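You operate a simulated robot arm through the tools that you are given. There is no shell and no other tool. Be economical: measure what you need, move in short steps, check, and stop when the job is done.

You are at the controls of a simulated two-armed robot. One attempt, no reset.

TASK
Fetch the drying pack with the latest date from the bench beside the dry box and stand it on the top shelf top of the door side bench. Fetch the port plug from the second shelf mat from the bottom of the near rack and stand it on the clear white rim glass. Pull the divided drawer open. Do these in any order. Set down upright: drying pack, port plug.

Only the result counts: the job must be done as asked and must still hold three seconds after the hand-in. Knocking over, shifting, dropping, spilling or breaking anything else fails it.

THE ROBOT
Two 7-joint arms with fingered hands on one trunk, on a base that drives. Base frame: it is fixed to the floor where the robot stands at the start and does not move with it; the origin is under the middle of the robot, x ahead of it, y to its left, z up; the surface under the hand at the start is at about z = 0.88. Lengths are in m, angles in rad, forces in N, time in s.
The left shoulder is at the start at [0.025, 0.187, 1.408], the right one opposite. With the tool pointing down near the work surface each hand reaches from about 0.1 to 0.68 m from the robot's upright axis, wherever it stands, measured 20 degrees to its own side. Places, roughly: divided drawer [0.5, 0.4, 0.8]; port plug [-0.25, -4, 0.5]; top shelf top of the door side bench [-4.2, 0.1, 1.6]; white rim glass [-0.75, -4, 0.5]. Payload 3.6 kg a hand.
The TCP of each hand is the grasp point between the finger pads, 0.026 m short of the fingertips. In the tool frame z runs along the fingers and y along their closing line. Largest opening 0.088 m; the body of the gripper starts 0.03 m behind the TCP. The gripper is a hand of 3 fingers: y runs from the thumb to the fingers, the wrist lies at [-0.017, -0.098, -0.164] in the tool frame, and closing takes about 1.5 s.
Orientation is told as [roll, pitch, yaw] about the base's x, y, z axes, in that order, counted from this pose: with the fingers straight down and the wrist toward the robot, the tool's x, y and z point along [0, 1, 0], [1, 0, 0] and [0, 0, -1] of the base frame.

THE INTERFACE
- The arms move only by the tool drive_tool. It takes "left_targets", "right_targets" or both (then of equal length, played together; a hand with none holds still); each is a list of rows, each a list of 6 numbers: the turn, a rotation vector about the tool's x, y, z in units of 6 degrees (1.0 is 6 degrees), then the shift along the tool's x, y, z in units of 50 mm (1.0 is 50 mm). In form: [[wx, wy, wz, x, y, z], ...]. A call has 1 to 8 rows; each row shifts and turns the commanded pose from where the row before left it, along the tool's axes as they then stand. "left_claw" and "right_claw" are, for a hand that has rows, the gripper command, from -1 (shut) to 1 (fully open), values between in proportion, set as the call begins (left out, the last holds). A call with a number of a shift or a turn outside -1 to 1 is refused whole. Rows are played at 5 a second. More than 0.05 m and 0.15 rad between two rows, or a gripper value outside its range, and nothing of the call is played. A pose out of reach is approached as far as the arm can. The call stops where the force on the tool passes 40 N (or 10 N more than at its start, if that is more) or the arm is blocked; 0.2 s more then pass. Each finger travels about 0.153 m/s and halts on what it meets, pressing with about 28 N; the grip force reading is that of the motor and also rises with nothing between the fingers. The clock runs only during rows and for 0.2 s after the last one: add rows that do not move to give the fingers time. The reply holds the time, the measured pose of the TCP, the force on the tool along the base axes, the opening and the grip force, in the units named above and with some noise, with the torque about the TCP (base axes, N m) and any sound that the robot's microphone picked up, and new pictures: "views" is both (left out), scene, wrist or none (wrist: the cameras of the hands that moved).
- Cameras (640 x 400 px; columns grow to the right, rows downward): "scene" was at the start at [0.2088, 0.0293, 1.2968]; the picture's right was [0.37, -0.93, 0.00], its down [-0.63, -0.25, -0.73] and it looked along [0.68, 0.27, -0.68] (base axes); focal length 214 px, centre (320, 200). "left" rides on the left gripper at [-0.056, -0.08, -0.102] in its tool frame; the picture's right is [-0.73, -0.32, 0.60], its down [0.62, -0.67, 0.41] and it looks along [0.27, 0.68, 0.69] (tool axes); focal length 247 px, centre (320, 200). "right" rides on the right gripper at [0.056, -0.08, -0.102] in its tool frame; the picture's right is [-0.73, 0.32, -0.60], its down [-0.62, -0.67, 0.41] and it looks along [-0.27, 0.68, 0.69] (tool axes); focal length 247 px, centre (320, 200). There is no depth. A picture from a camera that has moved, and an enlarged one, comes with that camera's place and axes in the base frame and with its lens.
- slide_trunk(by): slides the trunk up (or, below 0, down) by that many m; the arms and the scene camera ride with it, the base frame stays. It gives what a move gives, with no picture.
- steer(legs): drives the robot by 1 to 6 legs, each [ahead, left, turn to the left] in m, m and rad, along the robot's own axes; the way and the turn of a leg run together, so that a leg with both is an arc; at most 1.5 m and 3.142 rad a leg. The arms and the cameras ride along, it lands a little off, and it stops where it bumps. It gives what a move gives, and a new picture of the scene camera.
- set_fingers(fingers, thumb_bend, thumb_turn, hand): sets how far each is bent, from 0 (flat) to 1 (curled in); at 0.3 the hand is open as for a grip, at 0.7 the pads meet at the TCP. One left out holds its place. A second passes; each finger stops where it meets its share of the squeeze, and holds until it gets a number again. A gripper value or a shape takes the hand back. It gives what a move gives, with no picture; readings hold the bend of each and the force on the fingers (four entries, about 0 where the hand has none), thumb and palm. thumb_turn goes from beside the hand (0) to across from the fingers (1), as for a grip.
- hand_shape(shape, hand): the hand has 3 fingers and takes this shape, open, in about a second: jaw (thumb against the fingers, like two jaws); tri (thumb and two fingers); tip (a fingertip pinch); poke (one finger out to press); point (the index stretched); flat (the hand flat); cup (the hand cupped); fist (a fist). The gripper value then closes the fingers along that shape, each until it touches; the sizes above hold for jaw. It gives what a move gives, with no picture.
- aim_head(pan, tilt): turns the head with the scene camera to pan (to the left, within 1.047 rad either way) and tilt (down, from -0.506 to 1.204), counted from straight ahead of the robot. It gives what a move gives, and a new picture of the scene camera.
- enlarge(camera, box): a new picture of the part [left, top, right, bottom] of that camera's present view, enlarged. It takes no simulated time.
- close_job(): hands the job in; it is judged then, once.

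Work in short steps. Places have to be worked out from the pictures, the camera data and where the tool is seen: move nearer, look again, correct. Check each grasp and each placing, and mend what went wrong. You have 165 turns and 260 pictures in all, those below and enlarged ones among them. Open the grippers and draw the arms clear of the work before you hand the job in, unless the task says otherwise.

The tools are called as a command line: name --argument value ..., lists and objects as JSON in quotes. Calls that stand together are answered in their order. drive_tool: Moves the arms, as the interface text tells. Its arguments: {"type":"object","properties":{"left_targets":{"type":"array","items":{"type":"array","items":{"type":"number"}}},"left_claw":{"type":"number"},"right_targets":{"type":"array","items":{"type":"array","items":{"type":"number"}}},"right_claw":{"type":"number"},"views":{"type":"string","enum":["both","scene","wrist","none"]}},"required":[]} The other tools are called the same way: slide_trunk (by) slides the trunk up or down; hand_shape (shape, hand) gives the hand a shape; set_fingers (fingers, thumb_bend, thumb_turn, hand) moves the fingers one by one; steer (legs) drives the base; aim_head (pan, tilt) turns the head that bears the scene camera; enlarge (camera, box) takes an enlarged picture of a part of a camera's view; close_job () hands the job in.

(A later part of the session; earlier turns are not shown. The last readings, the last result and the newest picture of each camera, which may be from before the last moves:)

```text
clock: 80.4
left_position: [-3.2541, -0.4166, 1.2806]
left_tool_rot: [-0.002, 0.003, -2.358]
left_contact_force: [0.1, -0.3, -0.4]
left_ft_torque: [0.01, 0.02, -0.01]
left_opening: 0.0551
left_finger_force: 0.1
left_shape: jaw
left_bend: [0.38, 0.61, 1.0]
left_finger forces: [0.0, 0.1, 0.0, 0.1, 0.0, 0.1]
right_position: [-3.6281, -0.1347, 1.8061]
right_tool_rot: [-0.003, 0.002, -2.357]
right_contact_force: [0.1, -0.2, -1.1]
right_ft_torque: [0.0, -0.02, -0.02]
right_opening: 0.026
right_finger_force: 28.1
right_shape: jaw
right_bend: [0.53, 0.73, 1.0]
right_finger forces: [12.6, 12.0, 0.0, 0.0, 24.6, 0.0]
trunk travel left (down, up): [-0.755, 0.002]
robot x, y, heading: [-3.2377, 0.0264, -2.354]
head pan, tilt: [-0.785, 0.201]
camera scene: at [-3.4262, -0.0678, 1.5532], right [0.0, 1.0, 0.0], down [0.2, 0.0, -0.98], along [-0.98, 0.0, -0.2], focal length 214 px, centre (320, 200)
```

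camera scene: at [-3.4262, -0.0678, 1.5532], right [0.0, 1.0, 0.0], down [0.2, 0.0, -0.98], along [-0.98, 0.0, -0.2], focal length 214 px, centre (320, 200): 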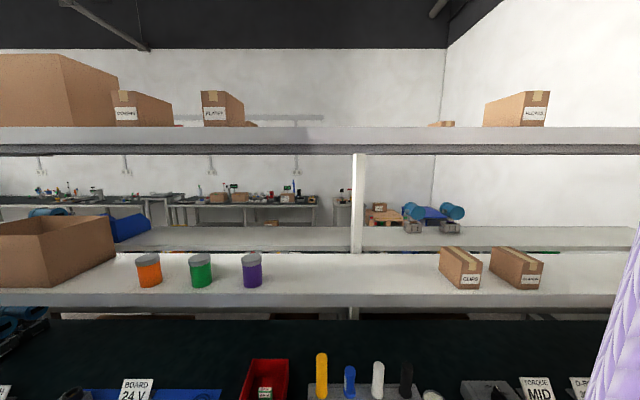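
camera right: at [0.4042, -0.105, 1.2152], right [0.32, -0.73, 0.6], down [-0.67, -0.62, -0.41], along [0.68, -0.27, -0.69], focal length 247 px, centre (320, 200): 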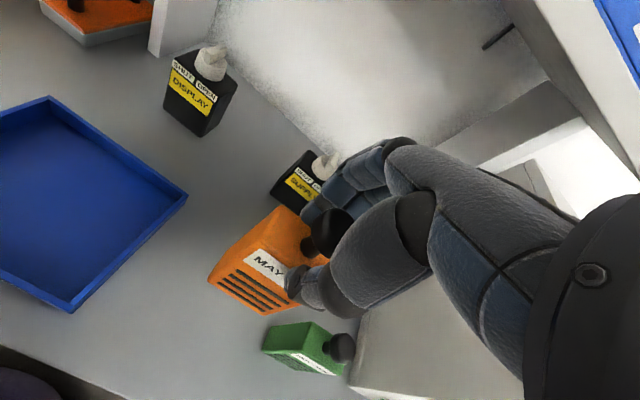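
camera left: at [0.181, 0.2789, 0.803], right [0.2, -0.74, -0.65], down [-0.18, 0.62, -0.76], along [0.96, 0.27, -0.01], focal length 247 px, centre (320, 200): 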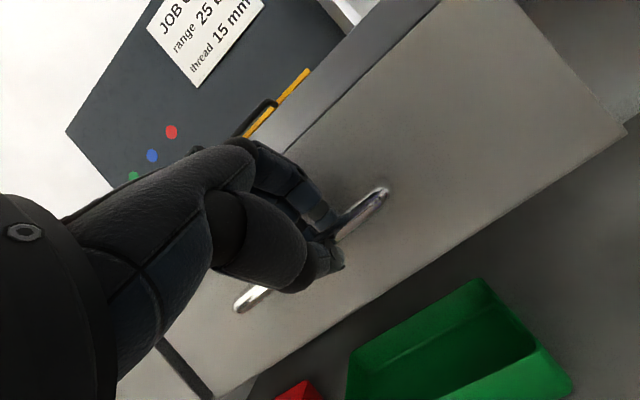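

Edge refined: x≈−3.99, z≈1.626. Move 4 cm closer, turn 0.35 more left so the right shoulder leads, then yaw the hand back toward −x.

steer --legs '[[0.03, -0.03, 0], [0, 0, 0.35]]'

drive_tool --right_targets '[[0, 0, 0.95, 0, 0, 0], [0, 0, 0.95, 0, 0, 0], [0, 0, 0.95, 0, 0, 0], [0, 0, 0.95, 0, 0, 0], [0, 0, 0.95, 0, 0, 0], [0, 0, 0.95, 0, 0, 0], [0, 0, 0.95, 0, 0, 0], [0, 0, 0.95, 0, 0, 0]]' --views "wrist"

```text
clock: 82.3
left_position: [-3.1418, -0.3956, 1.2795]
left_tool_rot: [-0.002, 0.004, -2.004]
left_contact_force: [0.4, -0.3, -0.1]
left_ft_torque: [-0.01, -0.01, 0.01]
left_opening: 0.0551
left_finger_force: 0.0
left_shape: jaw
left_bend: [0.38, 0.61, 1.0]
left_finger forces: [0.0, 0.0, 0.0, 0.1, 0.0, 0.0]
right_position: [-3.5901, -0.2586, 1.8073]
right_tool_rot: [0.0, 0.002, -2.005]
right_contact_force: [0.3, 0.0, -0.8]
right_ft_torque: [-0.01, 0.0, -0.04]
right_opening: 0.0258
right_finger_force: 27.8
right_shape: jaw
right_bend: [0.53, 0.73, 1.0]
right_finger forces: [12.4, 12.1, 0.0, 0.0, 24.4, 0.1]
trunk travel left (down, up): [-0.755, 0.002]
robot x, y, heading: [-3.2822, 0.028, -2.006]
head pan, tilt: [-0.785, 0.201]
camera scene: at [-3.4251, -0.1258, 1.5533], right [-0.35, 0.94, 0.0], down [0.19, 0.07, -0.98], along [-0.92, -0.34, -0.2], focal length 214 px, centre (320, 200)
```

scene: 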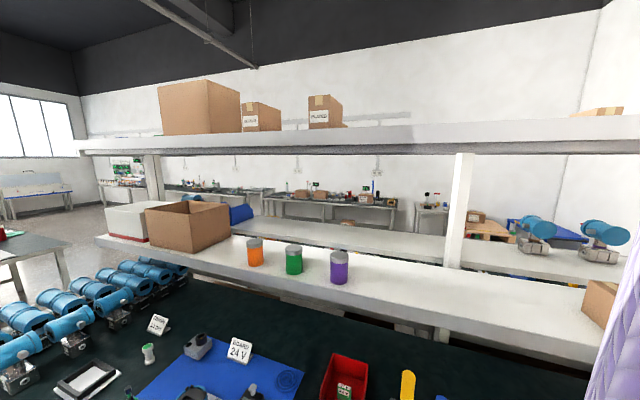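

```text
clock: 84.1
left_position: [-3.1423, -0.3952, 1.28]
left_tool_rot: [-0.001, 0.002, -2.006]
left_contact_force: [-0.3, 0.8, -0.1]
left_ft_torque: [0.0, 0.04, -0.01]
left_opening: 0.0548
left_finger_force: 0.0
left_shape: jaw
left_bend: [0.38, 0.61, 1.0]
left_finger forces: [0.0, 0.1, 0.1, 0.0, 0.0, 0.1]
right_position: [-3.5914, -0.2579, 1.8066]
right_tool_rot: [-0.002, 0.0, -2.803]
right_contact_force: [-0.2, 0.1, -1.2]
right_ft_torque: [0.0, 0.02, 0.01]
right_opening: 0.0259
right_finger_force: 27.8
right_shape: jaw
right_bend: [0.53, 0.73, 1.0]
right_finger forces: [12.3, 12.2, 0.0, 0.1, 24.8, 0.0]
trunk travel left (down, up): [-0.755, 0.002]
robot x, y, heading: [-3.2845, 0.0244, -2.003]
head pan, tilt: [-0.785, 0.201]
camera right: at [-3.4973, -0.2857, 1.9076], right [-0.54, 0.59, 0.6], down [0.42, 0.81, -0.41], along [-0.73, 0.03, -0.69], focal length 247 px, centre (320, 200)
```

right: 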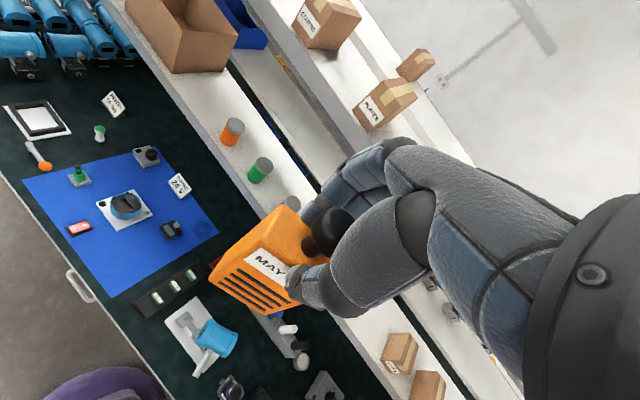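

Clear path over the shelf edge. Move the pack along toward (−4.08, 0.06) at this height, first two thirds.

drive_tool --right_targets '[[0, 0, 0, -0.77, 0.59, 0], [0, 0, 0, -0.77, 0.59, 0], [0, 0, 0, -0.77, 0.59, 0], [0, 0, 0, -0.77, 0.59, 0], [0, 0, 0, -0.77, 0.59, 0], [0, 0, 0, -0.77, 0.59, 0], [0, 0, 0, -0.77, 0.59, 0], [0, 0, 0, -0.77, 0.59, 0]]' --views "both"

```text
clock: 85.9
left_position: [-3.1445, -0.394, 1.2805]
left_tool_rot: [-0.001, 0.006, -2.006]
left_contact_force: [0.7, -0.2, 0.5]
left_ft_torque: [0.01, 0.01, 0.0]
left_opening: 0.0547
left_finger_force: 0.1
left_shape: jaw
left_bend: [0.38, 0.61, 1.0]
left_finger forces: [0.0, 0.0, 0.0, 0.0, 0.0, 0.1]
right_position: [-3.9188, -0.0473, 1.8068]
right_tool_rot: [-0.001, 0.004, -2.798]
right_contact_force: [-0.1, 0.3, -1.6]
right_ft_torque: [-0.02, -0.01, -0.01]
right_opening: 0.0257
right_finger_force: 27.9
right_shape: jaw
right_bend: [0.53, 0.73, 1.0]
right_finger forces: [12.3, 12.3, 0.0, 0.0, 24.5, 0.0]
trunk travel left (down, up): [-0.755, 0.002]
robot x, y, heading: [-3.2817, 0.0282, -2.003]
head pan, tilt: [-0.785, 0.201]
camera scene: at [-3.4283, -0.1252, 1.553], right [-0.35, 0.94, 0.0], down [0.19, 0.07, -0.98], along [-0.92, -0.34, -0.2], focal length 214 px, centre (320, 200)
camera right: at [-3.8241, -0.0742, 1.9088], right [-0.55, 0.58, 0.6], down [0.42, 0.81, -0.41], along [-0.73, 0.03, -0.69], focal length 247 px, centre (320, 200)
```

scene: 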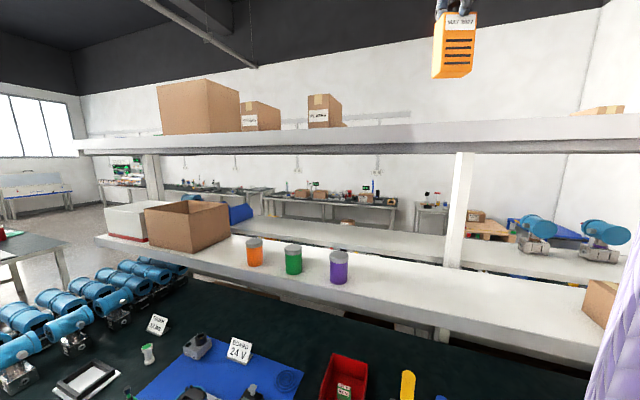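
right: 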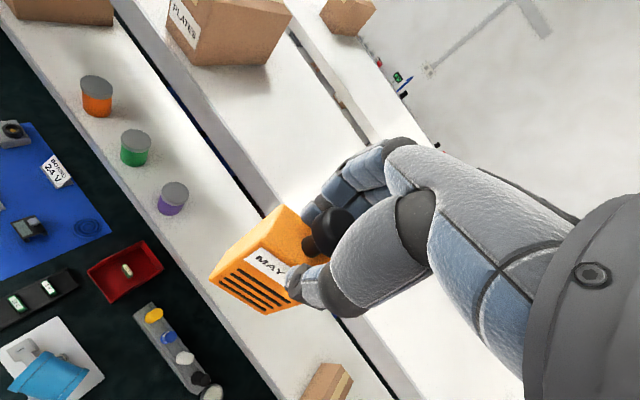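

Shelf spans x −4.02 to −4.37. Continue to (−4.15, 0.06).

drive_tool --right_targets '[[0, 0, 0, -0.6, 0.6, 0], [0, 0, 0, -0.6, 0.6, 0], [0, 0, 0, -0.6, 0.6, 0], [0, 0, 0, -0.6, 0.6, 0], [0, 0, 0, -0.6, 0.6, 0], [0, 0, 0, -0.6, 0.6, 0]]' --views "both"

```text
clock: 87.3
left_position: [-3.1436, -0.394, 1.2802]
left_tool_rot: [0.001, 0.006, -2.006]
left_contact_force: [-0.1, -0.1, 0.3]
left_ft_torque: [-0.01, -0.04, 0.0]
left_opening: 0.0549
left_finger_force: 0.0
left_shape: jaw
left_bend: [0.38, 0.61, 1.0]
left_finger forces: [0.1, 0.0, 0.0, 0.1, 0.0, 0.0]
right_position: [-4.065, 0.0205, 1.8079]
right_tool_rot: [-0.01, 0.003, -2.789]
right_contact_force: [0.3, 0.4, -2.1]
right_ft_torque: [-0.01, -0.01, -0.02]
right_opening: 0.0256
right_finger_force: 28.0
right_shape: jaw
right_bend: [0.53, 0.73, 1.0]
right_finger forces: [12.5, 12.4, 0.0, 0.0, 24.6, 0.0]
right hand out of reach, approached as far as the arm can: row 4, 5, 6
trunk travel left (down, up): [-0.755, 0.002]
robot x, y, heading: [-3.2847, 0.0258, -2.003]
head pan, tilt: [-0.785, 0.201]
camera scene: at [-3.4269, -0.126, 1.5531], right [-0.35, 0.94, 0.0], down [0.19, 0.07, -0.98], along [-0.92, -0.34, -0.2], focal length 214 px, centre (320, 200)
camera right: at [-3.9709, -0.0065, 1.9085], right [-0.55, 0.57, 0.61], down [0.41, 0.82, -0.4], along [-0.73, 0.03, -0.69], focal length 247 px, centre (320, 200)
```

scene: 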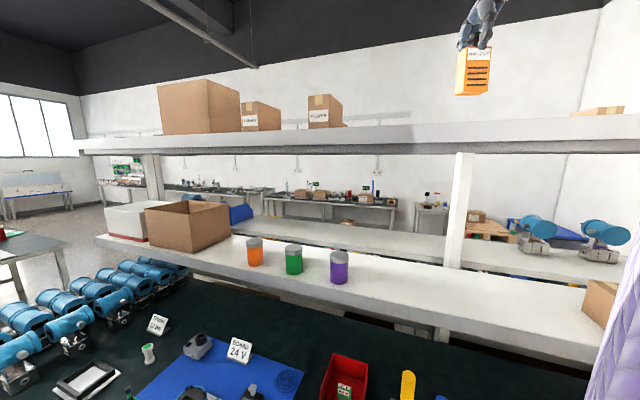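
right: 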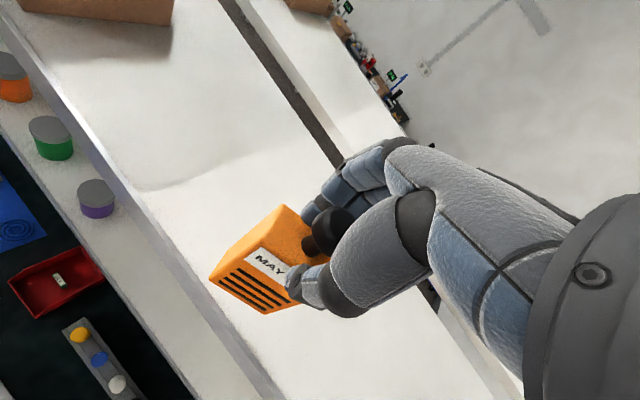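

Reach limit partly due to height. Lower 4 cm (bottom then ≈1.655), then extend further inward.

drive_tool --right_targets '[[0, 0, 0, 0, 0, 0.4], [0, 0, 0, 0, 0, 0.4], [0, 0, 0, -0.2, 0.5, 0], [0, 0, 0, -0.2, 0.5, 0], [0, 0, 0, -0.2, 0.5, 0]]' --views "wrist"

```text
clock: 88.5
left_position: [-3.1426, -0.3947, 1.2805]
left_tool_rot: [0.0, 0.003, -2.006]
left_contact_force: [0.9, 0.7, -0.6]
left_ft_torque: [-0.02, -0.04, 0.05]
left_opening: 0.055
left_finger_force: 0.1
left_shape: jaw
left_bend: [0.38, 0.61, 1.0]
left_finger forces: [0.0, 0.0, 0.1, 0.0, 0.0, 0.0]
right_position: [-4.0937, 0.0225, 1.7675]
right_tool_rot: [-0.002, 0.001, -2.802]
right_contact_force: [-0.5, 0.0, -1.6]
right_ft_torque: [0.01, 0.02, -0.01]
right_opening: 0.0256
right_finger_force: 28.3
right_shape: jaw
right_bend: [0.53, 0.73, 1.0]
right_finger forces: [12.3, 12.2, 0.0, 0.0, 24.6, 0.0]
right hand out of reach, approached as far as the arm can: row 4, 5
trunk travel left (down, up): [-0.755, 0.002]
robot x, y, heading: [-3.2848, 0.0274, -1.997]
head pan, tilt: [-0.785, 0.201]
camera right: at [-3.9998, -0.0052, 1.8687], right [-0.55, 0.59, 0.6], down [0.42, 0.81, -0.41], along [-0.73, 0.03, -0.69], focal length 247 px, centre (320, 200)
```

right: 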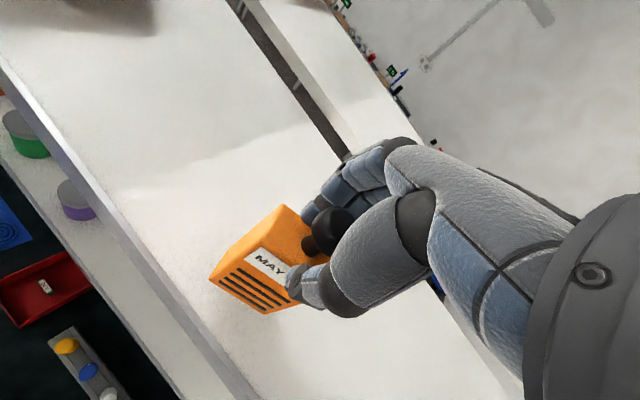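

Pack is over the shelf with ~2 cm margin to the edge. Shift the base 2 cm closer, then lower while reaching a bit more.

steer --legs '[[0.009, -0.02, 0]]'

drive_tool --right_targets '[[0, 0, 0, 0, 0.1, 0.1], [0, 0, 0, 0, 0.1, 0.1], [0, 0, 0, 0, 0.1, 0.1], [0, 0, 0, 0, 0, 0.05]]' --views "wrist"

```text
clock: 89.3
left_position: [-3.1608, -0.3933, 1.2798]
left_tool_rot: [-0.004, 0.004, -2.004]
left_contact_force: [1.1, 0.1, -0.2]
left_ft_torque: [0.03, 0.02, 0.0]
left_opening: 0.0551
left_finger_force: 0.0
left_shape: jaw
left_bend: [0.38, 0.61, 1.0]
left_finger forces: [0.0, 0.1, 0.0, 0.0, 0.0, 0.0]
right_position: [-4.1079, 0.0217, 1.7719]
right_tool_rot: [-0.003, -0.006, -2.802]
right_contact_force: [0.7, 0.7, -0.7]
right_ft_torque: [0.05, 0.03, -0.04]
right_opening: 0.0257
right_finger_force: 27.5
right_shape: jaw
right_bend: [0.53, 0.73, 1.0]
right_finger forces: [12.3, 12.2, 0.0, 0.0, 24.6, 0.0]
trunk travel left (down, up): [-0.755, 0.002]
robot x, y, heading: [-3.3052, 0.0227, -2.0]
head pan, tilt: [-0.785, 0.201]
camera scene: at [-3.4419, -0.126, 1.5538], right [-0.35, 0.94, 0.0], down [0.18, 0.07, -0.98], along [-0.92, -0.34, -0.2], focal length 214 px, centre (320, 200)
```

scene: 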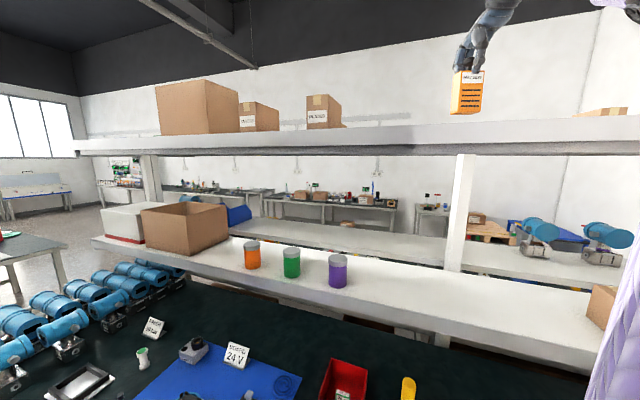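

```text
clock: 90.3
left_position: [-3.1664, -0.3935, 1.2807]
left_tool_rot: [-0.001, 0.004, -2.006]
left_contact_force: [-0.3, -0.8, 0.4]
left_ft_torque: [0.02, 0.01, -0.04]
left_opening: 0.0552
left_finger_force: 0.1
left_shape: jaw
left_bend: [0.38, 0.61, 1.0]
left_finger forces: [0.1, 0.1, 0.0, 0.1, 0.1, 0.1]
right_position: [-4.1302, 0.0163, 1.75]
right_tool_rot: [-0.002, 0.0, -2.802]
right_contact_force: [-0.1, 1.0, -1.1]
right_ft_torque: [0.03, 0.01, 0.01]
right_opening: 0.0255
right_finger_force: 27.9
right_shape: jaw
right_bend: [0.53, 0.73, 1.0]
right_finger forces: [12.3, 12.3, 0.0, 0.1, 24.5, 0.0]
trunk travel left (down, up): [-0.755, 0.002]
robot x, y, heading: [-3.3066, 0.0273, -1.999]
head pan, tilt: [-0.785, 0.201]
camera right: at [-4.0357, -0.0112, 1.8509], right [-0.55, 0.59, 0.6], down [0.42, 0.81, -0.41], along [-0.73, 0.03, -0.69], focal length 247 px, centre (320, 200)
```

right: 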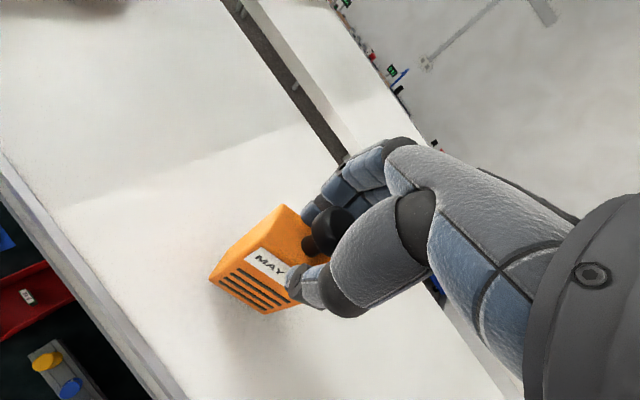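

Well inside the shelf now. Lower in 3–4 mm steps watching the force.

drive_tool --right_targets '[[0, 0, 0, 0, 0, 0.07], [0, 0, 0, 0, 0, 0.07], [0, 0, 0, 0, 0, 0.07]]' --views "none"

enlarge --camera "scene" --box '[400, 40, 540, 150]'

```text
clock: 91.1
left_position: [-3.1647, -0.3924, 1.2804]
left_tool_rot: [-0.002, 0.004, -2.006]
left_contact_force: [1.2, -1.0, 0.0]
left_ft_torque: [0.02, -0.01, -0.02]
left_opening: 0.0552
left_finger_force: 0.0
left_shape: jaw
left_bend: [0.38, 0.61, 1.0]
left_finger forces: [0.0, 0.1, 0.1, 0.0, 0.1, 0.0]
right_position: [-4.1288, 0.0186, 1.741]
right_tool_rot: [-0.001, -0.003, -2.802]
right_contact_force: [-0.4, 2.2, 7.0]
right_ft_torque: [0.01, 0.14, -0.02]
right_opening: 0.026
right_finger_force: 28.2
right_shape: jaw
right_bend: [0.53, 0.73, 1.0]
right_finger forces: [13.9, 12.9, 0.0, 0.1, 26.7, 0.1]
trunk travel left (down, up): [-0.755, 0.002]
robot x, y, heading: [-3.3002, 0.0249, -2.006]
head pan, tilt: [-0.785, 0.201]
```

```text
3.64 times, centred on (470, 95) of scene
camera zoom: at [-3.4473, -0.1249, 1.5534], right [-0.35, 0.94, 0.0], down [0.19, 0.07, -0.98], along [-0.92, -0.34, -0.2], focal length 780 px, centre (-226, 582)
```

zoom: 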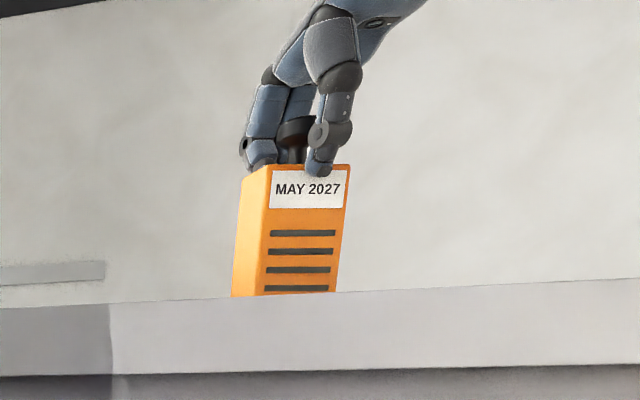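

Contact (≈8 N) at z 1.741. Open the hand to release.

drive_tool --right_targets '[[0, 0, 0, 0, 0, 0], [0, 0, 0, 0, 0, 0], [0, 0, 0, 0, 0, 0], [0, 0, 0, 0, 0, 0], [0, 0, 0, 0, 0, 0], [0, 0, 0, 0, 0, 0]]' --right_claw 0.9 --views "wrist"

enlarge --camera "scene" --box '[400, 40, 540, 150]'

```text
clock: 92.5
left_position: [-3.1654, -0.3932, 1.28]
left_tool_rot: [0.001, 0.003, -2.005]
left_contact_force: [-0.5, 0.4, -0.5]
left_ft_torque: [0.01, -0.02, -0.01]
left_opening: 0.0553
left_finger_force: 0.2
left_shape: jaw
left_bend: [0.38, 0.61, 1.0]
left_finger forces: [0.0, 0.1, 0.1, 0.1, 0.0, 0.0]
right_position: [-4.1284, 0.0162, 1.7403]
right_tool_rot: [-0.001, 0.0, -2.801]
right_contact_force: [0.5, 0.1, -0.3]
right_ft_torque: [0.01, 0.0, 0.03]
right_opening: 0.0831
right_finger_force: 0.0
right_shape: jaw
right_bend: [0.31, 0.31, 0.98]
right_finger forces: [0.0, 0.1, 0.0, 0.0, 0.0, 0.1]
trunk travel left (down, up): [-0.755, 0.002]
robot x, y, heading: [-3.3042, 0.0264, -2.011]
head pan, tilt: [-0.785, 0.201]
camera right: at [-4.0345, -0.0107, 1.8412], right [-0.54, 0.59, 0.6], down [0.42, 0.81, -0.41], along [-0.73, 0.03, -0.69], focal length 247 px, centre (320, 200)
```

right: 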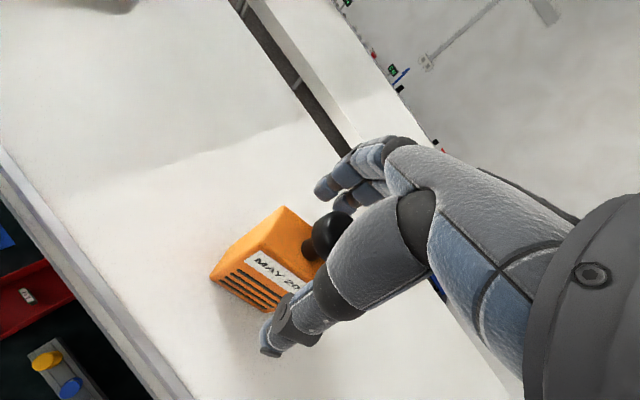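

```text
3.64 times, centred on (470, 95) of scene
camera zoom: at [-3.4483, -0.1255, 1.5532], right [-0.35, 0.94, 0.0], down [0.19, 0.07, -0.98], along [-0.92, -0.34, -0.2], focal length 780 px, centre (-226, 582)
```

zoom: 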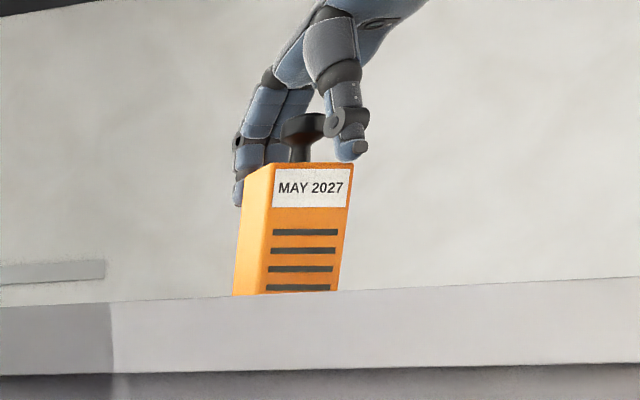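

It stands free. Lift the hand up with a slight pull back (clearances ~2.5 cm), then retreat.

drive_tool --right_targets '[[0, 0, 0, 0, -0.05, -0.3], [0, 0, 0, 0, -0.1, -0.4], [0, 0, 0, 0, -0.1, -0.5], [0, 0, 0, 0, -0.3, -0.5], [0, 0, 0, 0, -0.8, 0], [0, 0, 0, 0, -0.9, 0], [0, 0, 0, 0, -0.9, 0], [0, 0, 0, 0, -0.9, 0]]' --views "both"

```text
clock: 94.3
left_position: [-3.166, -0.3941, 1.2812]
left_tool_rot: [-0.001, 0.004, -2.006]
left_contact_force: [-0.4, 0.4, -0.4]
left_ft_torque: [0.02, 0.03, -0.03]
left_opening: 0.0552
left_finger_force: 0.0
left_shape: jaw
left_bend: [0.38, 0.61, 1.0]
left_finger forces: [0.0, 0.0, 0.0, 0.1, 0.0, 0.0]
right_position: [-4.0066, 0.037, 1.8132]
right_tool_rot: [-0.001, -0.001, -2.801]
right_contact_force: [1.0, -0.7, 0.3]
right_ft_torque: [-0.01, -0.02, -0.03]
right_opening: 0.0834
right_finger_force: 0.0
right_shape: jaw
right_bend: [0.3, 0.31, 0.98]
right_finger forces: [0.1, 0.0, 0.0, 0.1, 0.0, 0.1]
right hand out of reach, approached as far as the arm can: row 3, 4, 6, 7, 8
trunk travel left (down, up): [-0.755, 0.002]
robot x, y, heading: [-3.3039, 0.0264, -2.004]
head pan, tilt: [-0.785, 0.201]
camera scene: at [-3.4482, -0.1253, 1.5532], right [-0.35, 0.94, 0.0], down [0.19, 0.07, -0.98], along [-0.92, -0.34, -0.2], focal length 214 px, centre (320, 200)
camera right: at [-3.912, 0.0094, 1.9139], right [-0.54, 0.59, 0.6], down [0.42, 0.81, -0.41], along [-0.73, 0.03, -0.69], focal length 247 px, centre (320, 200)
```

scene: 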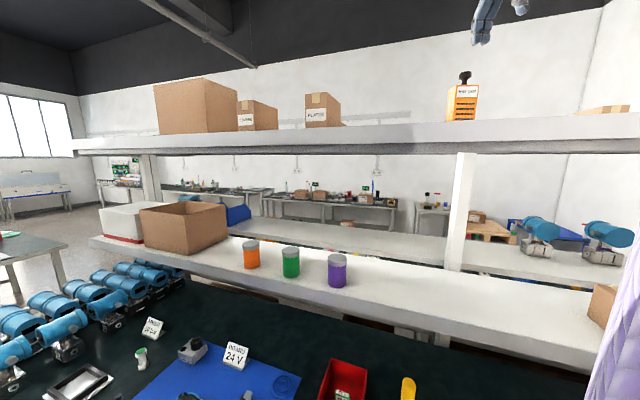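
right: 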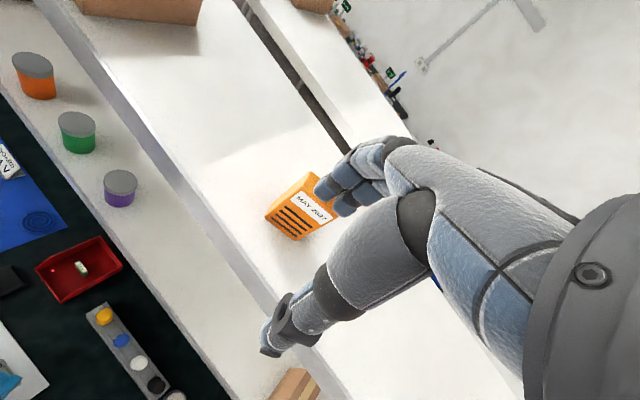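

Pack stands well on the shelf. Drive the base straight away from the bench (+x 0.5 m) and bring the right arm in.

steer --legs '[[-0.21, 0.455, 0]]'

drive_tool --right_targets '[[0, 0, -0.5, 0.5, 0, 0], [0, 0, -0.9, 0.8, 0, 0], [0, 0, -0.9, 0.8, 0, 0], [0, 0, -0.9, 0.8, 0, 0.3], [0, 0, -0.9, 0.5, 0, 0.6], [0, 0, -0.9, 0, 0, 0.8], [0, 0, -0.9, 0, 0, 0.8], [0, 0, -0.9, 0, 0, 0.8]]' --views "none"

```text
clock: 97.3
left_position: [-2.6678, -0.4024, 1.2813]
left_tool_rot: [-0.001, 0.006, -2.016]
left_contact_force: [-0.1, 0.1, 0.2]
left_ft_torque: [0.0, -0.02, -0.02]
left_opening: 0.0551
left_finger_force: 0.1
left_shape: jaw
left_bend: [0.38, 0.61, 1.0]
left_finger forces: [0.0, 0.0, 0.0, 0.0, 0.0, 0.0]
right_position: [-3.5034, 0.0339, 1.8126]
right_tool_rot: [-0.001, 0.002, -2.81]
right_contact_force: [1.1, 0.3, 0.3]
right_ft_torque: [-0.01, 0.04, 0.0]
right_opening: 0.0834
right_finger_force: 0.1
right_shape: jaw
right_bend: [0.3, 0.31, 0.98]
right_finger forces: [0.0, 0.0, 0.0, 0.1, 0.0, 0.0]
trunk travel left (down, up): [-0.755, 0.002]
robot x, y, heading: [-2.8038, 0.022, -2.013]
head pan, tilt: [-0.785, 0.201]
camera scene: at [-2.9476, -0.1317, 1.553], right [-0.34, 0.94, 0.0], down [0.19, 0.07, -0.98], along [-0.92, -0.33, -0.2], focal length 214 px, centre (320, 200)
```

scene: 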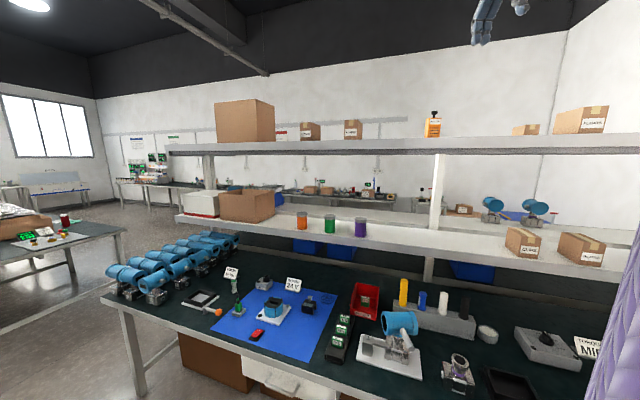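

```text
clock: 99.1
left_position: [-2.6659, -0.4021, 1.2809]
left_tool_rot: [0.0, 0.003, -2.014]
left_contact_force: [0.7, 0.0, 0.7]
left_ft_torque: [-0.02, 0.02, -0.03]
left_opening: 0.055
left_finger_force: 0.0
left_shape: jaw
left_bend: [0.38, 0.61, 1.0]
left_finger forces: [0.0, 0.1, 0.0, 0.0, 0.1, 0.0]
right_position: [-3.4265, -0.1137, 1.6483]
right_tool_rot: [-0.002, -0.002, -2.096]
right_contact_force: [0.2, -0.3, -0.7]
right_ft_torque: [-0.03, 0.01, 0.02]
right_opening: 0.0832
right_finger_force: 0.1
right_shape: jaw
right_bend: [0.3, 0.31, 0.98]
right_finger forces: [0.0, 0.0, 0.0, 0.0, 0.0, 0.0]
trunk travel left (down, up): [-0.755, 0.002]
robot x, y, heading: [-2.805, 0.0175, -2.01]
head pan, tilt: [-0.785, 0.201]
```

Bring the right hand to a carry position in front of the body.

drive_tool --right_targets '[[0, 0, 0, 0.6, 0, 0.7], [0, 0, 0, 0.6, 0, 0.7], [0, 0, 0, 0.6, 0, 0.7], [0, 0, 0, 0.6, 0, 0.7], [0, 0, 0, 0.6, 0, 0.7], [0, 0, 0, 0.6, 0, 0.7], [0, 0, 0, 0.6, 0, 0.7], [0, 0, 0, 0.6, 0, 0.7]]' --views "none"

aim_head --pan 1.0 --tilt 0.35

```text
clock: 100.9
left_position: [-2.6654, -0.4036, 1.2789]
left_tool_rot: [-0.001, 0.006, -2.015]
left_contact_force: [-0.2, -0.4, 0.8]
left_ft_torque: [-0.02, 0.03, -0.04]
left_opening: 0.0547
left_finger_force: 0.1
left_shape: jaw
left_bend: [0.38, 0.61, 1.0]
left_finger forces: [0.1, 0.1, 0.1, 0.0, 0.1, 0.0]
right_position: [-3.2185, -0.2367, 1.3657]
right_tool_rot: [-0.002, 0.001, -2.097]
right_contact_force: [0.2, 0.0, 0.1]
right_ft_torque: [-0.01, 0.01, -0.01]
right_opening: 0.0832
right_finger_force: 0.0
right_shape: jaw
right_bend: [0.3, 0.31, 0.98]
right_finger forces: [0.1, 0.0, 0.0, 0.1, 0.1, 0.1]
trunk travel left (down, up): [-0.755, 0.002]
robot x, y, heading: [-2.803, 0.0165, -2.011]
head pan, tilt: [-0.785, 0.201]
```

```text
clock: 102.7
left_position: [-2.6654, -0.4032, 1.2803]
left_tool_rot: [0.0, 0.003, -2.017]
left_contact_force: [0.4, -0.2, -0.5]
left_ft_torque: [-0.02, 0.0, 0.0]
left_opening: 0.055
left_finger_force: 0.1
left_shape: jaw
left_bend: [0.38, 0.61, 1.0]
left_finger forces: [0.0, 0.0, 0.0, 0.0, 0.0, 0.0]
right_position: [-3.2188, -0.2363, 1.3667]
right_tool_rot: [-0.001, 0.0, -2.098]
right_contact_force: [0.0, 0.2, -0.4]
right_ft_torque: [0.0, 0.03, 0.03]
right_opening: 0.0834
right_finger_force: 0.0
right_shape: jaw
right_bend: [0.3, 0.31, 0.98]
right_finger forces: [0.2, 0.0, 0.1, 0.0, 0.0, 0.1]
trunk travel left (down, up): [-0.755, 0.002]
robot x, y, heading: [-2.8005, 0.0147, -2.013]
head pan, tilt: [1.0, 0.351]
camera scene: at [-2.8098, -0.1795, 1.5391], right [-0.85, -0.53, 0.0], down [-0.18, 0.29, -0.94], along [0.5, -0.8, -0.34], focal length 214 px, centre (320, 200)
```

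scene: 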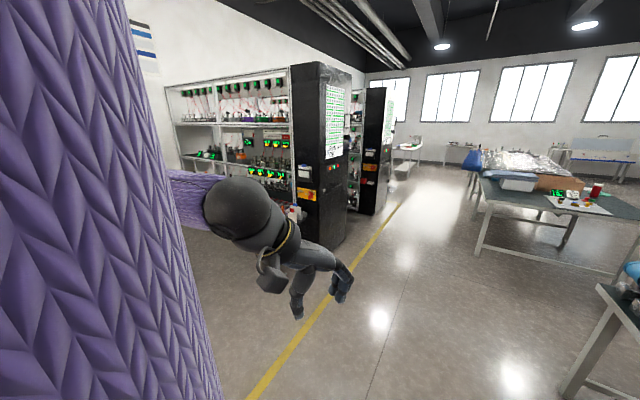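

The near rack is at y≈−4 with the black cabinet end. Turn left 0.8 to see the way and the central table.

steer --legs '[[0, 0, 0.8]]'

aim_head --pan 0.5 --tilt 0.4

```text
clock: 105.2
left_position: [-2.4003, -0.1688, 1.2809]
left_tool_rot: [0.001, 0.003, -1.197]
left_contact_force: [0.1, 0.2, -0.9]
left_ft_torque: [0.01, -0.01, -0.04]
left_opening: 0.0551
left_finger_force: 0.1
left_shape: jaw
left_bend: [0.38, 0.61, 1.0]
left_finger forces: [0.0, 0.0, 0.0, 0.0, 0.1, 0.1]
right_position: [-2.9, -0.4607, 1.367]
right_tool_rot: [-0.001, -0.001, -1.276]
right_contact_force: [-0.3, -0.7, -0.2]
right_ft_torque: [-0.01, 0.03, -0.04]
right_opening: 0.0832
right_finger_force: 0.0
right_shape: jaw
right_bend: [0.3, 0.31, 0.98]
right_finger forces: [0.0, 0.0, 0.0, 0.0, 0.1, 0.0]
trunk travel left (down, up): [-0.755, 0.002]
robot x, y, heading: [-2.8053, 0.0227, -1.194]
head pan, tilt: [1.0, 0.351]
camera scene: at [-2.6637, -0.1217, 1.5391], right [-0.19, -0.98, 0.0], down [-0.34, 0.07, -0.94], along [0.92, -0.18, -0.34], focal length 214 px, centre (320, 200)
```

scene: 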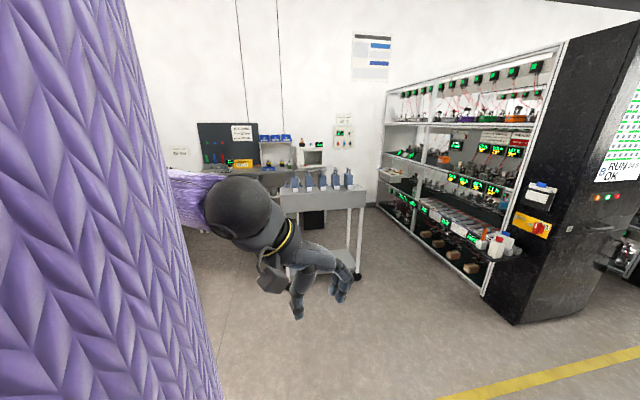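

```text
clock: 106.2
left_position: [-2.4007, -0.1697, 1.2818]
left_tool_rot: [-0.001, 0.004, -1.196]
left_contact_force: [0.4, 0.2, 0.5]
left_ft_torque: [-0.02, 0.01, -0.02]
left_opening: 0.0553
left_finger_force: 0.0
left_shape: jaw
left_bend: [0.38, 0.61, 1.0]
left_finger forces: [0.1, 0.0, 0.0, 0.1, 0.0, 0.0]
right_position: [-2.8992, -0.4611, 1.366]
right_tool_rot: [-0.002, 0.001, -1.278]
right_contact_force: [0.4, -0.1, -0.1]
right_ft_torque: [0.03, -0.01, 0.0]
right_opening: 0.0831
right_finger_force: 0.1
right_shape: jaw
right_bend: [0.3, 0.31, 0.98]
right_finger forces: [0.1, 0.0, 0.0, 0.1, 0.0, 0.0]
trunk travel left (down, up): [-0.755, 0.002]
robot x, y, heading: [-2.8012, 0.0186, -1.192]
head pan, tilt: [0.499, 0.4]
camera scene: at [-2.6837, -0.1629, 1.5346], right [-0.64, -0.77, 0.0], down [-0.3, 0.25, -0.92], along [0.71, -0.59, -0.39], focal length 214 px, centre (320, 200)
```

scene: 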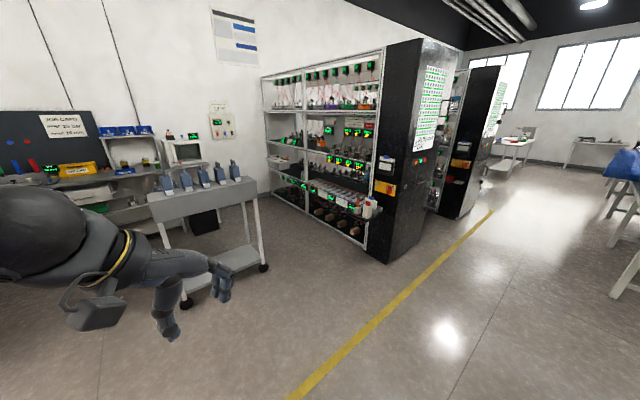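

The rack in view has its face at y≈−1.95; the second rack's face is at y≈−3.6, matching the given y=−4. Drive down the aisle (x≈−2.45) and turn to look between the racks.

steer --legs '[[0, 0, -0.378], [1.4, 0.35, 0], [1.3, 0, 0], [0, 0, 1.2]]'

aim_head --pan 0.2 --tilt 0.3

```text
clock: 123.6
left_position: [-2.068, -2.5179, 1.2816]
left_tool_rot: [-0.001, 0.003, -0.392]
left_contact_force: [0.0, 0.4, 0.7]
left_ft_torque: [0.0, 0.01, -0.01]
left_opening: 0.0549
left_finger_force: 0.0
left_shape: jaw
left_bend: [0.38, 0.61, 1.0]
left_finger forces: [0.0, 0.1, 0.1, 0.0, 0.0, 0.1]
right_position: [-2.2044, -3.0801, 1.3663]
right_tool_rot: [-0.004, 0.002, -0.475]
right_contact_force: [0.3, -0.1, -0.6]
right_ft_torque: [0.01, 0.02, -0.02]
right_opening: 0.0833
right_finger_force: 0.0
right_shape: jaw
right_bend: [0.3, 0.31, 0.98]
right_finger forces: [0.0, 0.0, 0.0, 0.1, 0.1, 0.0]
trunk travel left (down, up): [-0.755, 0.002]
robot x, y, heading: [-2.4803, -2.6767, -0.387]
head pan, tilt: [0.499, 0.4]
camera scene: at [-2.2699, -2.7162, 1.5346], right [0.11, -0.99, 0.0], down [-0.39, -0.04, -0.92], along [0.92, 0.1, -0.39], focal length 214 px, centre (320, 200)
```

scene: 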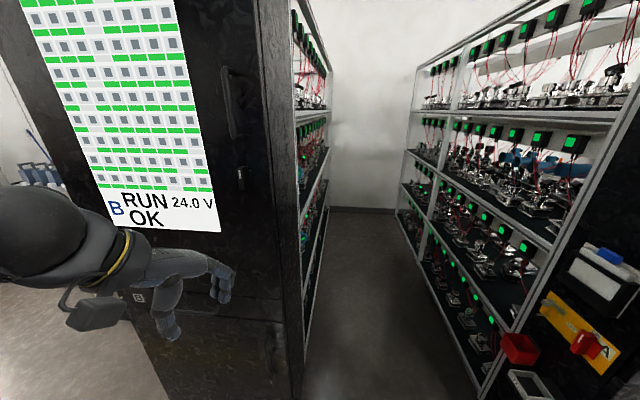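

```text
clock: 124.4
left_position: [-2.0668, -2.5182, 1.2801]
left_tool_rot: [0.0, 0.005, -0.393]
left_contact_force: [0.7, 0.1, -1.0]
left_ft_torque: [-0.03, -0.01, 0.01]
left_opening: 0.055
left_finger_force: 0.1
left_shape: jaw
left_bend: [0.38, 0.61, 1.0]
left_finger forces: [0.0, 0.0, 0.1, 0.0, 0.0, 0.0]
right_position: [-2.2047, -3.0792, 1.3659]
right_tool_rot: [-0.002, 0.0, -0.476]
right_contact_force: [-0.5, 1.2, -0.2]
right_ft_torque: [-0.02, 0.01, 0.02]
right_opening: 0.0833
right_finger_force: 0.2
right_shape: jaw
right_bend: [0.3, 0.31, 0.98]
right_finger forces: [0.1, 0.0, 0.0, 0.0, 0.0, 0.0]
trunk travel left (down, up): [-0.755, 0.002]
robot x, y, heading: [-2.4823, -2.6767, -0.384]
head pan, tilt: [0.201, 0.3]
camera scene: at [-2.2702, -2.7436, 1.5438], right [-0.19, -0.98, 0.0], down [-0.29, 0.06, -0.96], along [0.94, -0.18, -0.3], focal length 214 px, centre (320, 200)
```

scene: 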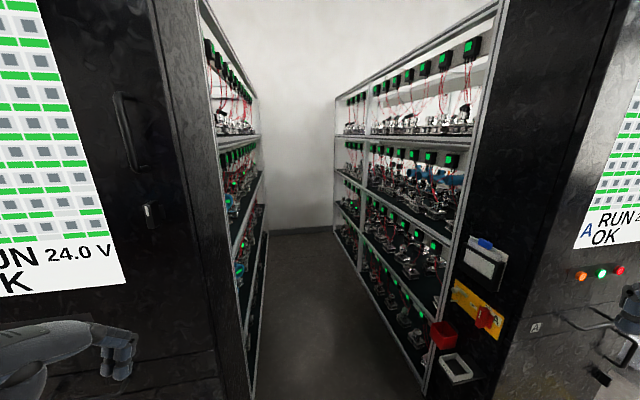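

Aisle is y −2.49…−3.54. Zoom on the right rack (A) lower shelves from here.

enlarge --camera "scene" --box '[320, 160, 480, 360]'

enlarge --camera "scene" --box '[200, 100, 280, 300]'

```text
2.00 times, centred on (400, 260) of scene
camera zoom: at [-2.2702, -2.7436, 1.5438], right [-0.19, -0.98, 0.0], down [-0.29, 0.06, -0.96], along [0.94, -0.18, -0.3], focal length 429 px, centre (160, 80)
```

zoom: 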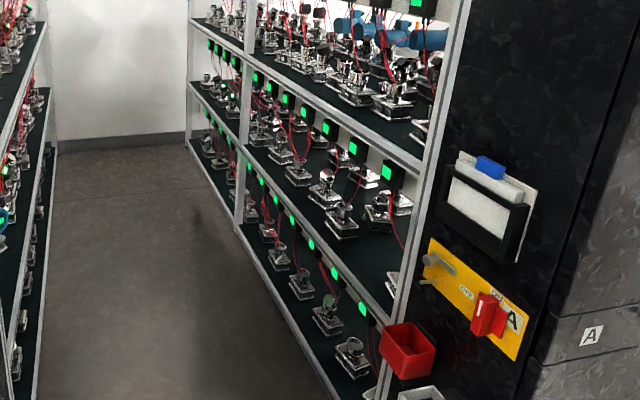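

```text
2.00 times, centred on (240, 200) of scene
camera zoom: at [-2.2702, -2.7436, 1.5438], right [-0.19, -0.98, 0.0], down [-0.29, 0.06, -0.96], along [0.94, -0.18, -0.3], focal length 429 px, centre (480, 200)
```

zoom: 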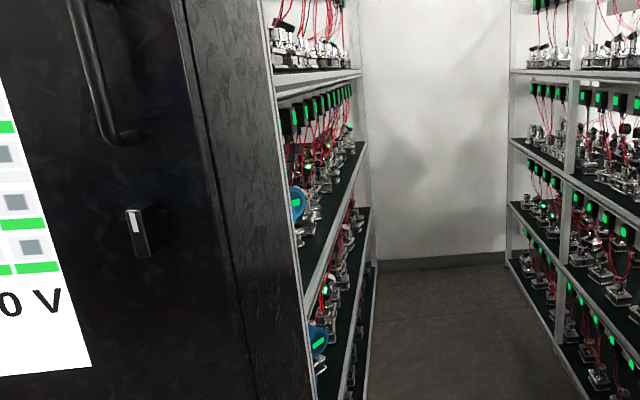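

No plug or white-rimmed glass visible on this side; the place (y≈−4.0) suggests the far face of rack A. Turn to look down the corridor past rack A.

steer --legs '[[0, 0, -1.0]]'

aim_head --pan 0.1 --tilt 0.4

```text
clock: 127.3
left_position: [-2.1255, -2.9422, 1.2803]
left_tool_rot: [0.001, 0.003, -1.397]
left_contact_force: [-0.5, 0.1, 0.1]
left_ft_torque: [-0.02, 0.0, 0.0]
left_opening: 0.0549
left_finger_force: 0.1
left_shape: jaw
left_bend: [0.38, 0.61, 1.0]
left_finger forces: [0.0, 0.1, 0.0, 0.1, 0.0, 0.0]
right_position: [-2.6732, -3.1239, 1.366]
right_tool_rot: [-0.004, 0.002, -1.481]
right_contact_force: [0.4, 0.0, 0.6]
right_ft_torque: [0.0, 0.0, 0.03]
right_opening: 0.0835
right_finger_force: 0.0
right_shape: jaw
right_bend: [0.3, 0.31, 0.98]
right_finger forces: [0.0, 0.1, 0.1, 0.0, 0.0, 0.1]
trunk travel left (down, up): [-0.755, 0.002]
robot x, y, heading: [-2.4821, -2.6754, -1.39]
head pan, tilt: [0.201, 0.3]
camera scene: at [-2.4255, -2.8919, 1.5438], right [-0.93, -0.37, 0.0], down [-0.11, 0.28, -0.96], along [0.35, -0.89, -0.3], focal length 214 px, centre (320, 200)
```

scene: 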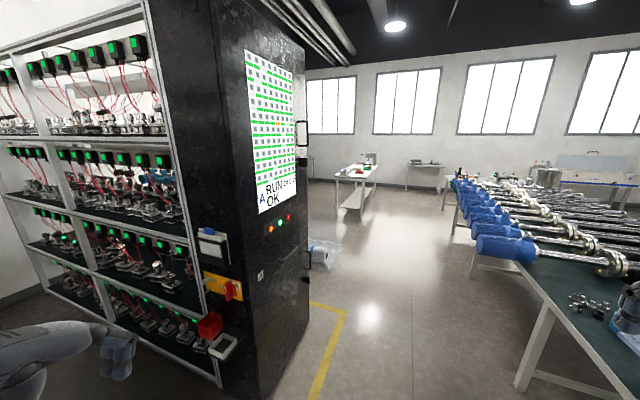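

```text
clock: 128.0
left_position: [-2.1264, -2.9406, 1.2803]
left_tool_rot: [-0.001, 0.006, -1.398]
left_contact_force: [0.0, -0.2, -1.0]
left_ft_torque: [0.01, 0.01, 0.0]
left_opening: 0.0549
left_finger_force: 0.0
left_shape: jaw
left_bend: [0.38, 0.61, 1.0]
left_finger forces: [0.0, 0.1, 0.0, 0.0, 0.1, 0.0]
right_position: [-2.6732, -3.1239, 1.3673]
right_tool_rot: [-0.002, 0.001, -1.481]
right_contact_force: [0.2, -0.7, 0.2]
right_ft_torque: [0.0, 0.02, 0.02]
right_opening: 0.0831
right_finger_force: 0.0
right_shape: jaw
right_bend: [0.3, 0.31, 0.98]
right_finger forces: [0.0, 0.0, 0.0, 0.0, 0.1, 0.0]
trunk travel left (down, up): [-0.755, 0.002]
robot x, y, heading: [-2.4794, -2.6768, -1.396]
head pan, tilt: [0.099, 0.4]
camera scene: at [-2.4347, -2.8943, 1.5346], right [-0.96, -0.27, 0.0], down [-0.11, 0.37, -0.92], along [0.25, -0.89, -0.39], focal length 214 px, centre (320, 200)
```

scene: 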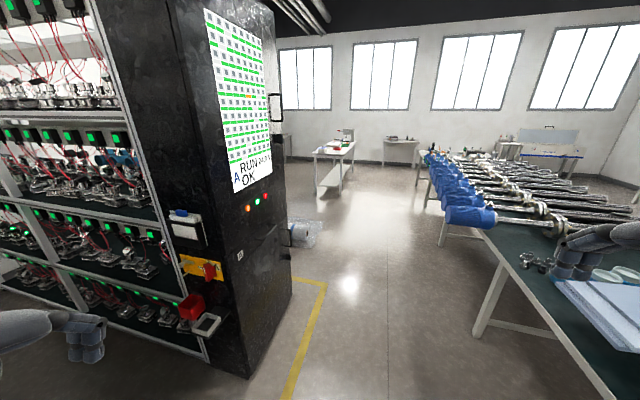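

Corridor is free. Drive on to y≈−5.2 and turn left to look at the far face of rack A.

steer --legs '[[0, 0, -0.178], [1.3, 0.03, 0], [1.1, 0, 0], [0, 0, 1.9]]'

aim_head --pan 0.2 --tilt 0.4

```text
clock: 136.4
left_position: [-2.1308, -4.3668, 1.2783]
left_tool_rot: [-0.014, 0.012, -1.537]
left_contact_force: [0.7, 0.6, 0.1]
left_ft_torque: [0.01, -0.02, 0.0]
left_opening: 0.0552
left_finger_force: 0.0
left_shape: jaw
left_bend: [0.38, 0.61, 1.0]
left_finger forces: [0.0, 0.0, 0.0, 0.1, 0.1, 0.1]
right_position: [-2.6938, -4.4761, 1.3681]
right_tool_rot: [0.0, -0.005, -1.621]
right_contact_force: [0.2, -0.5, 0.0]
right_ft_torque: [0.0, 0.02, -0.01]
right_opening: 0.0832
right_finger_force: 0.0
right_shape: jaw
right_bend: [0.3, 0.31, 0.98]
right_finger forces: [0.0, 0.0, 0.0, 0.1, 0.1, 0.0]
trunk travel left (down, up): [-0.755, 0.002]
robot x, y, heading: [-2.4375, -4.0666, -1.536]
head pan, tilt: [0.099, 0.4]
stopped in leg 3: the robot was blocked; the commanded pose is now the measured one
camera scene: at [-2.4248, -4.2805, 1.5361], right [-0.99, -0.13, 0.0], down [-0.05, 0.38, -0.92], along [0.12, -0.92, -0.38], focal length 214 px, centre (320, 200)
```

scene: 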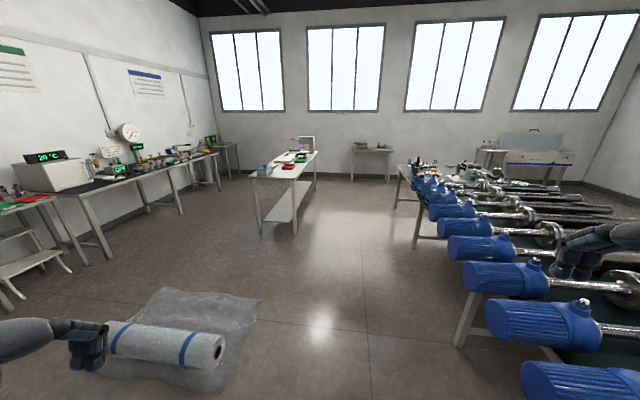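

```text
clock: 137.1
left_position: [-2.1324, -4.3662, 1.2783]
left_tool_rot: [-0.014, 0.01, -1.538]
left_contact_force: [0.1, -0.3, -0.7]
left_ft_torque: [0.03, 0.02, -0.04]
left_opening: 0.0551
left_finger_force: 0.1
left_shape: jaw
left_bend: [0.38, 0.61, 1.0]
left_finger forces: [0.1, 0.0, 0.0, 0.0, 0.0, 0.1]
right_position: [-2.6935, -4.4742, 1.3696]
right_tool_rot: [0.002, -0.008, -1.624]
right_contact_force: [-0.4, -0.4, -0.2]
right_ft_torque: [0.01, -0.02, 0.01]
right_opening: 0.0831
right_finger_force: 0.1
right_shape: jaw
right_bend: [0.3, 0.31, 0.98]
right_finger forces: [0.0, 0.0, 0.0, 0.0, 0.1, 0.0]
trunk travel left (down, up): [-0.755, 0.002]
robot x, y, heading: [-2.4343, -4.0662, -1.534]
head pan, tilt: [0.201, 0.4]
camera scene: at [-2.416, -4.2773, 1.536], right [-0.97, -0.23, 0.0], down [-0.09, 0.37, -0.92], along [0.21, -0.9, -0.38], focal length 214 px, centre (320, 200)
```

scene: 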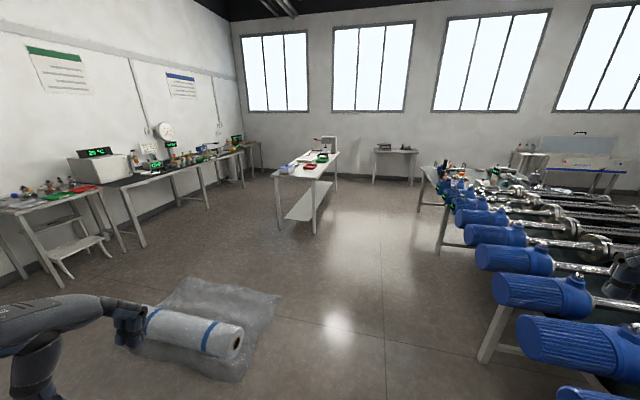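

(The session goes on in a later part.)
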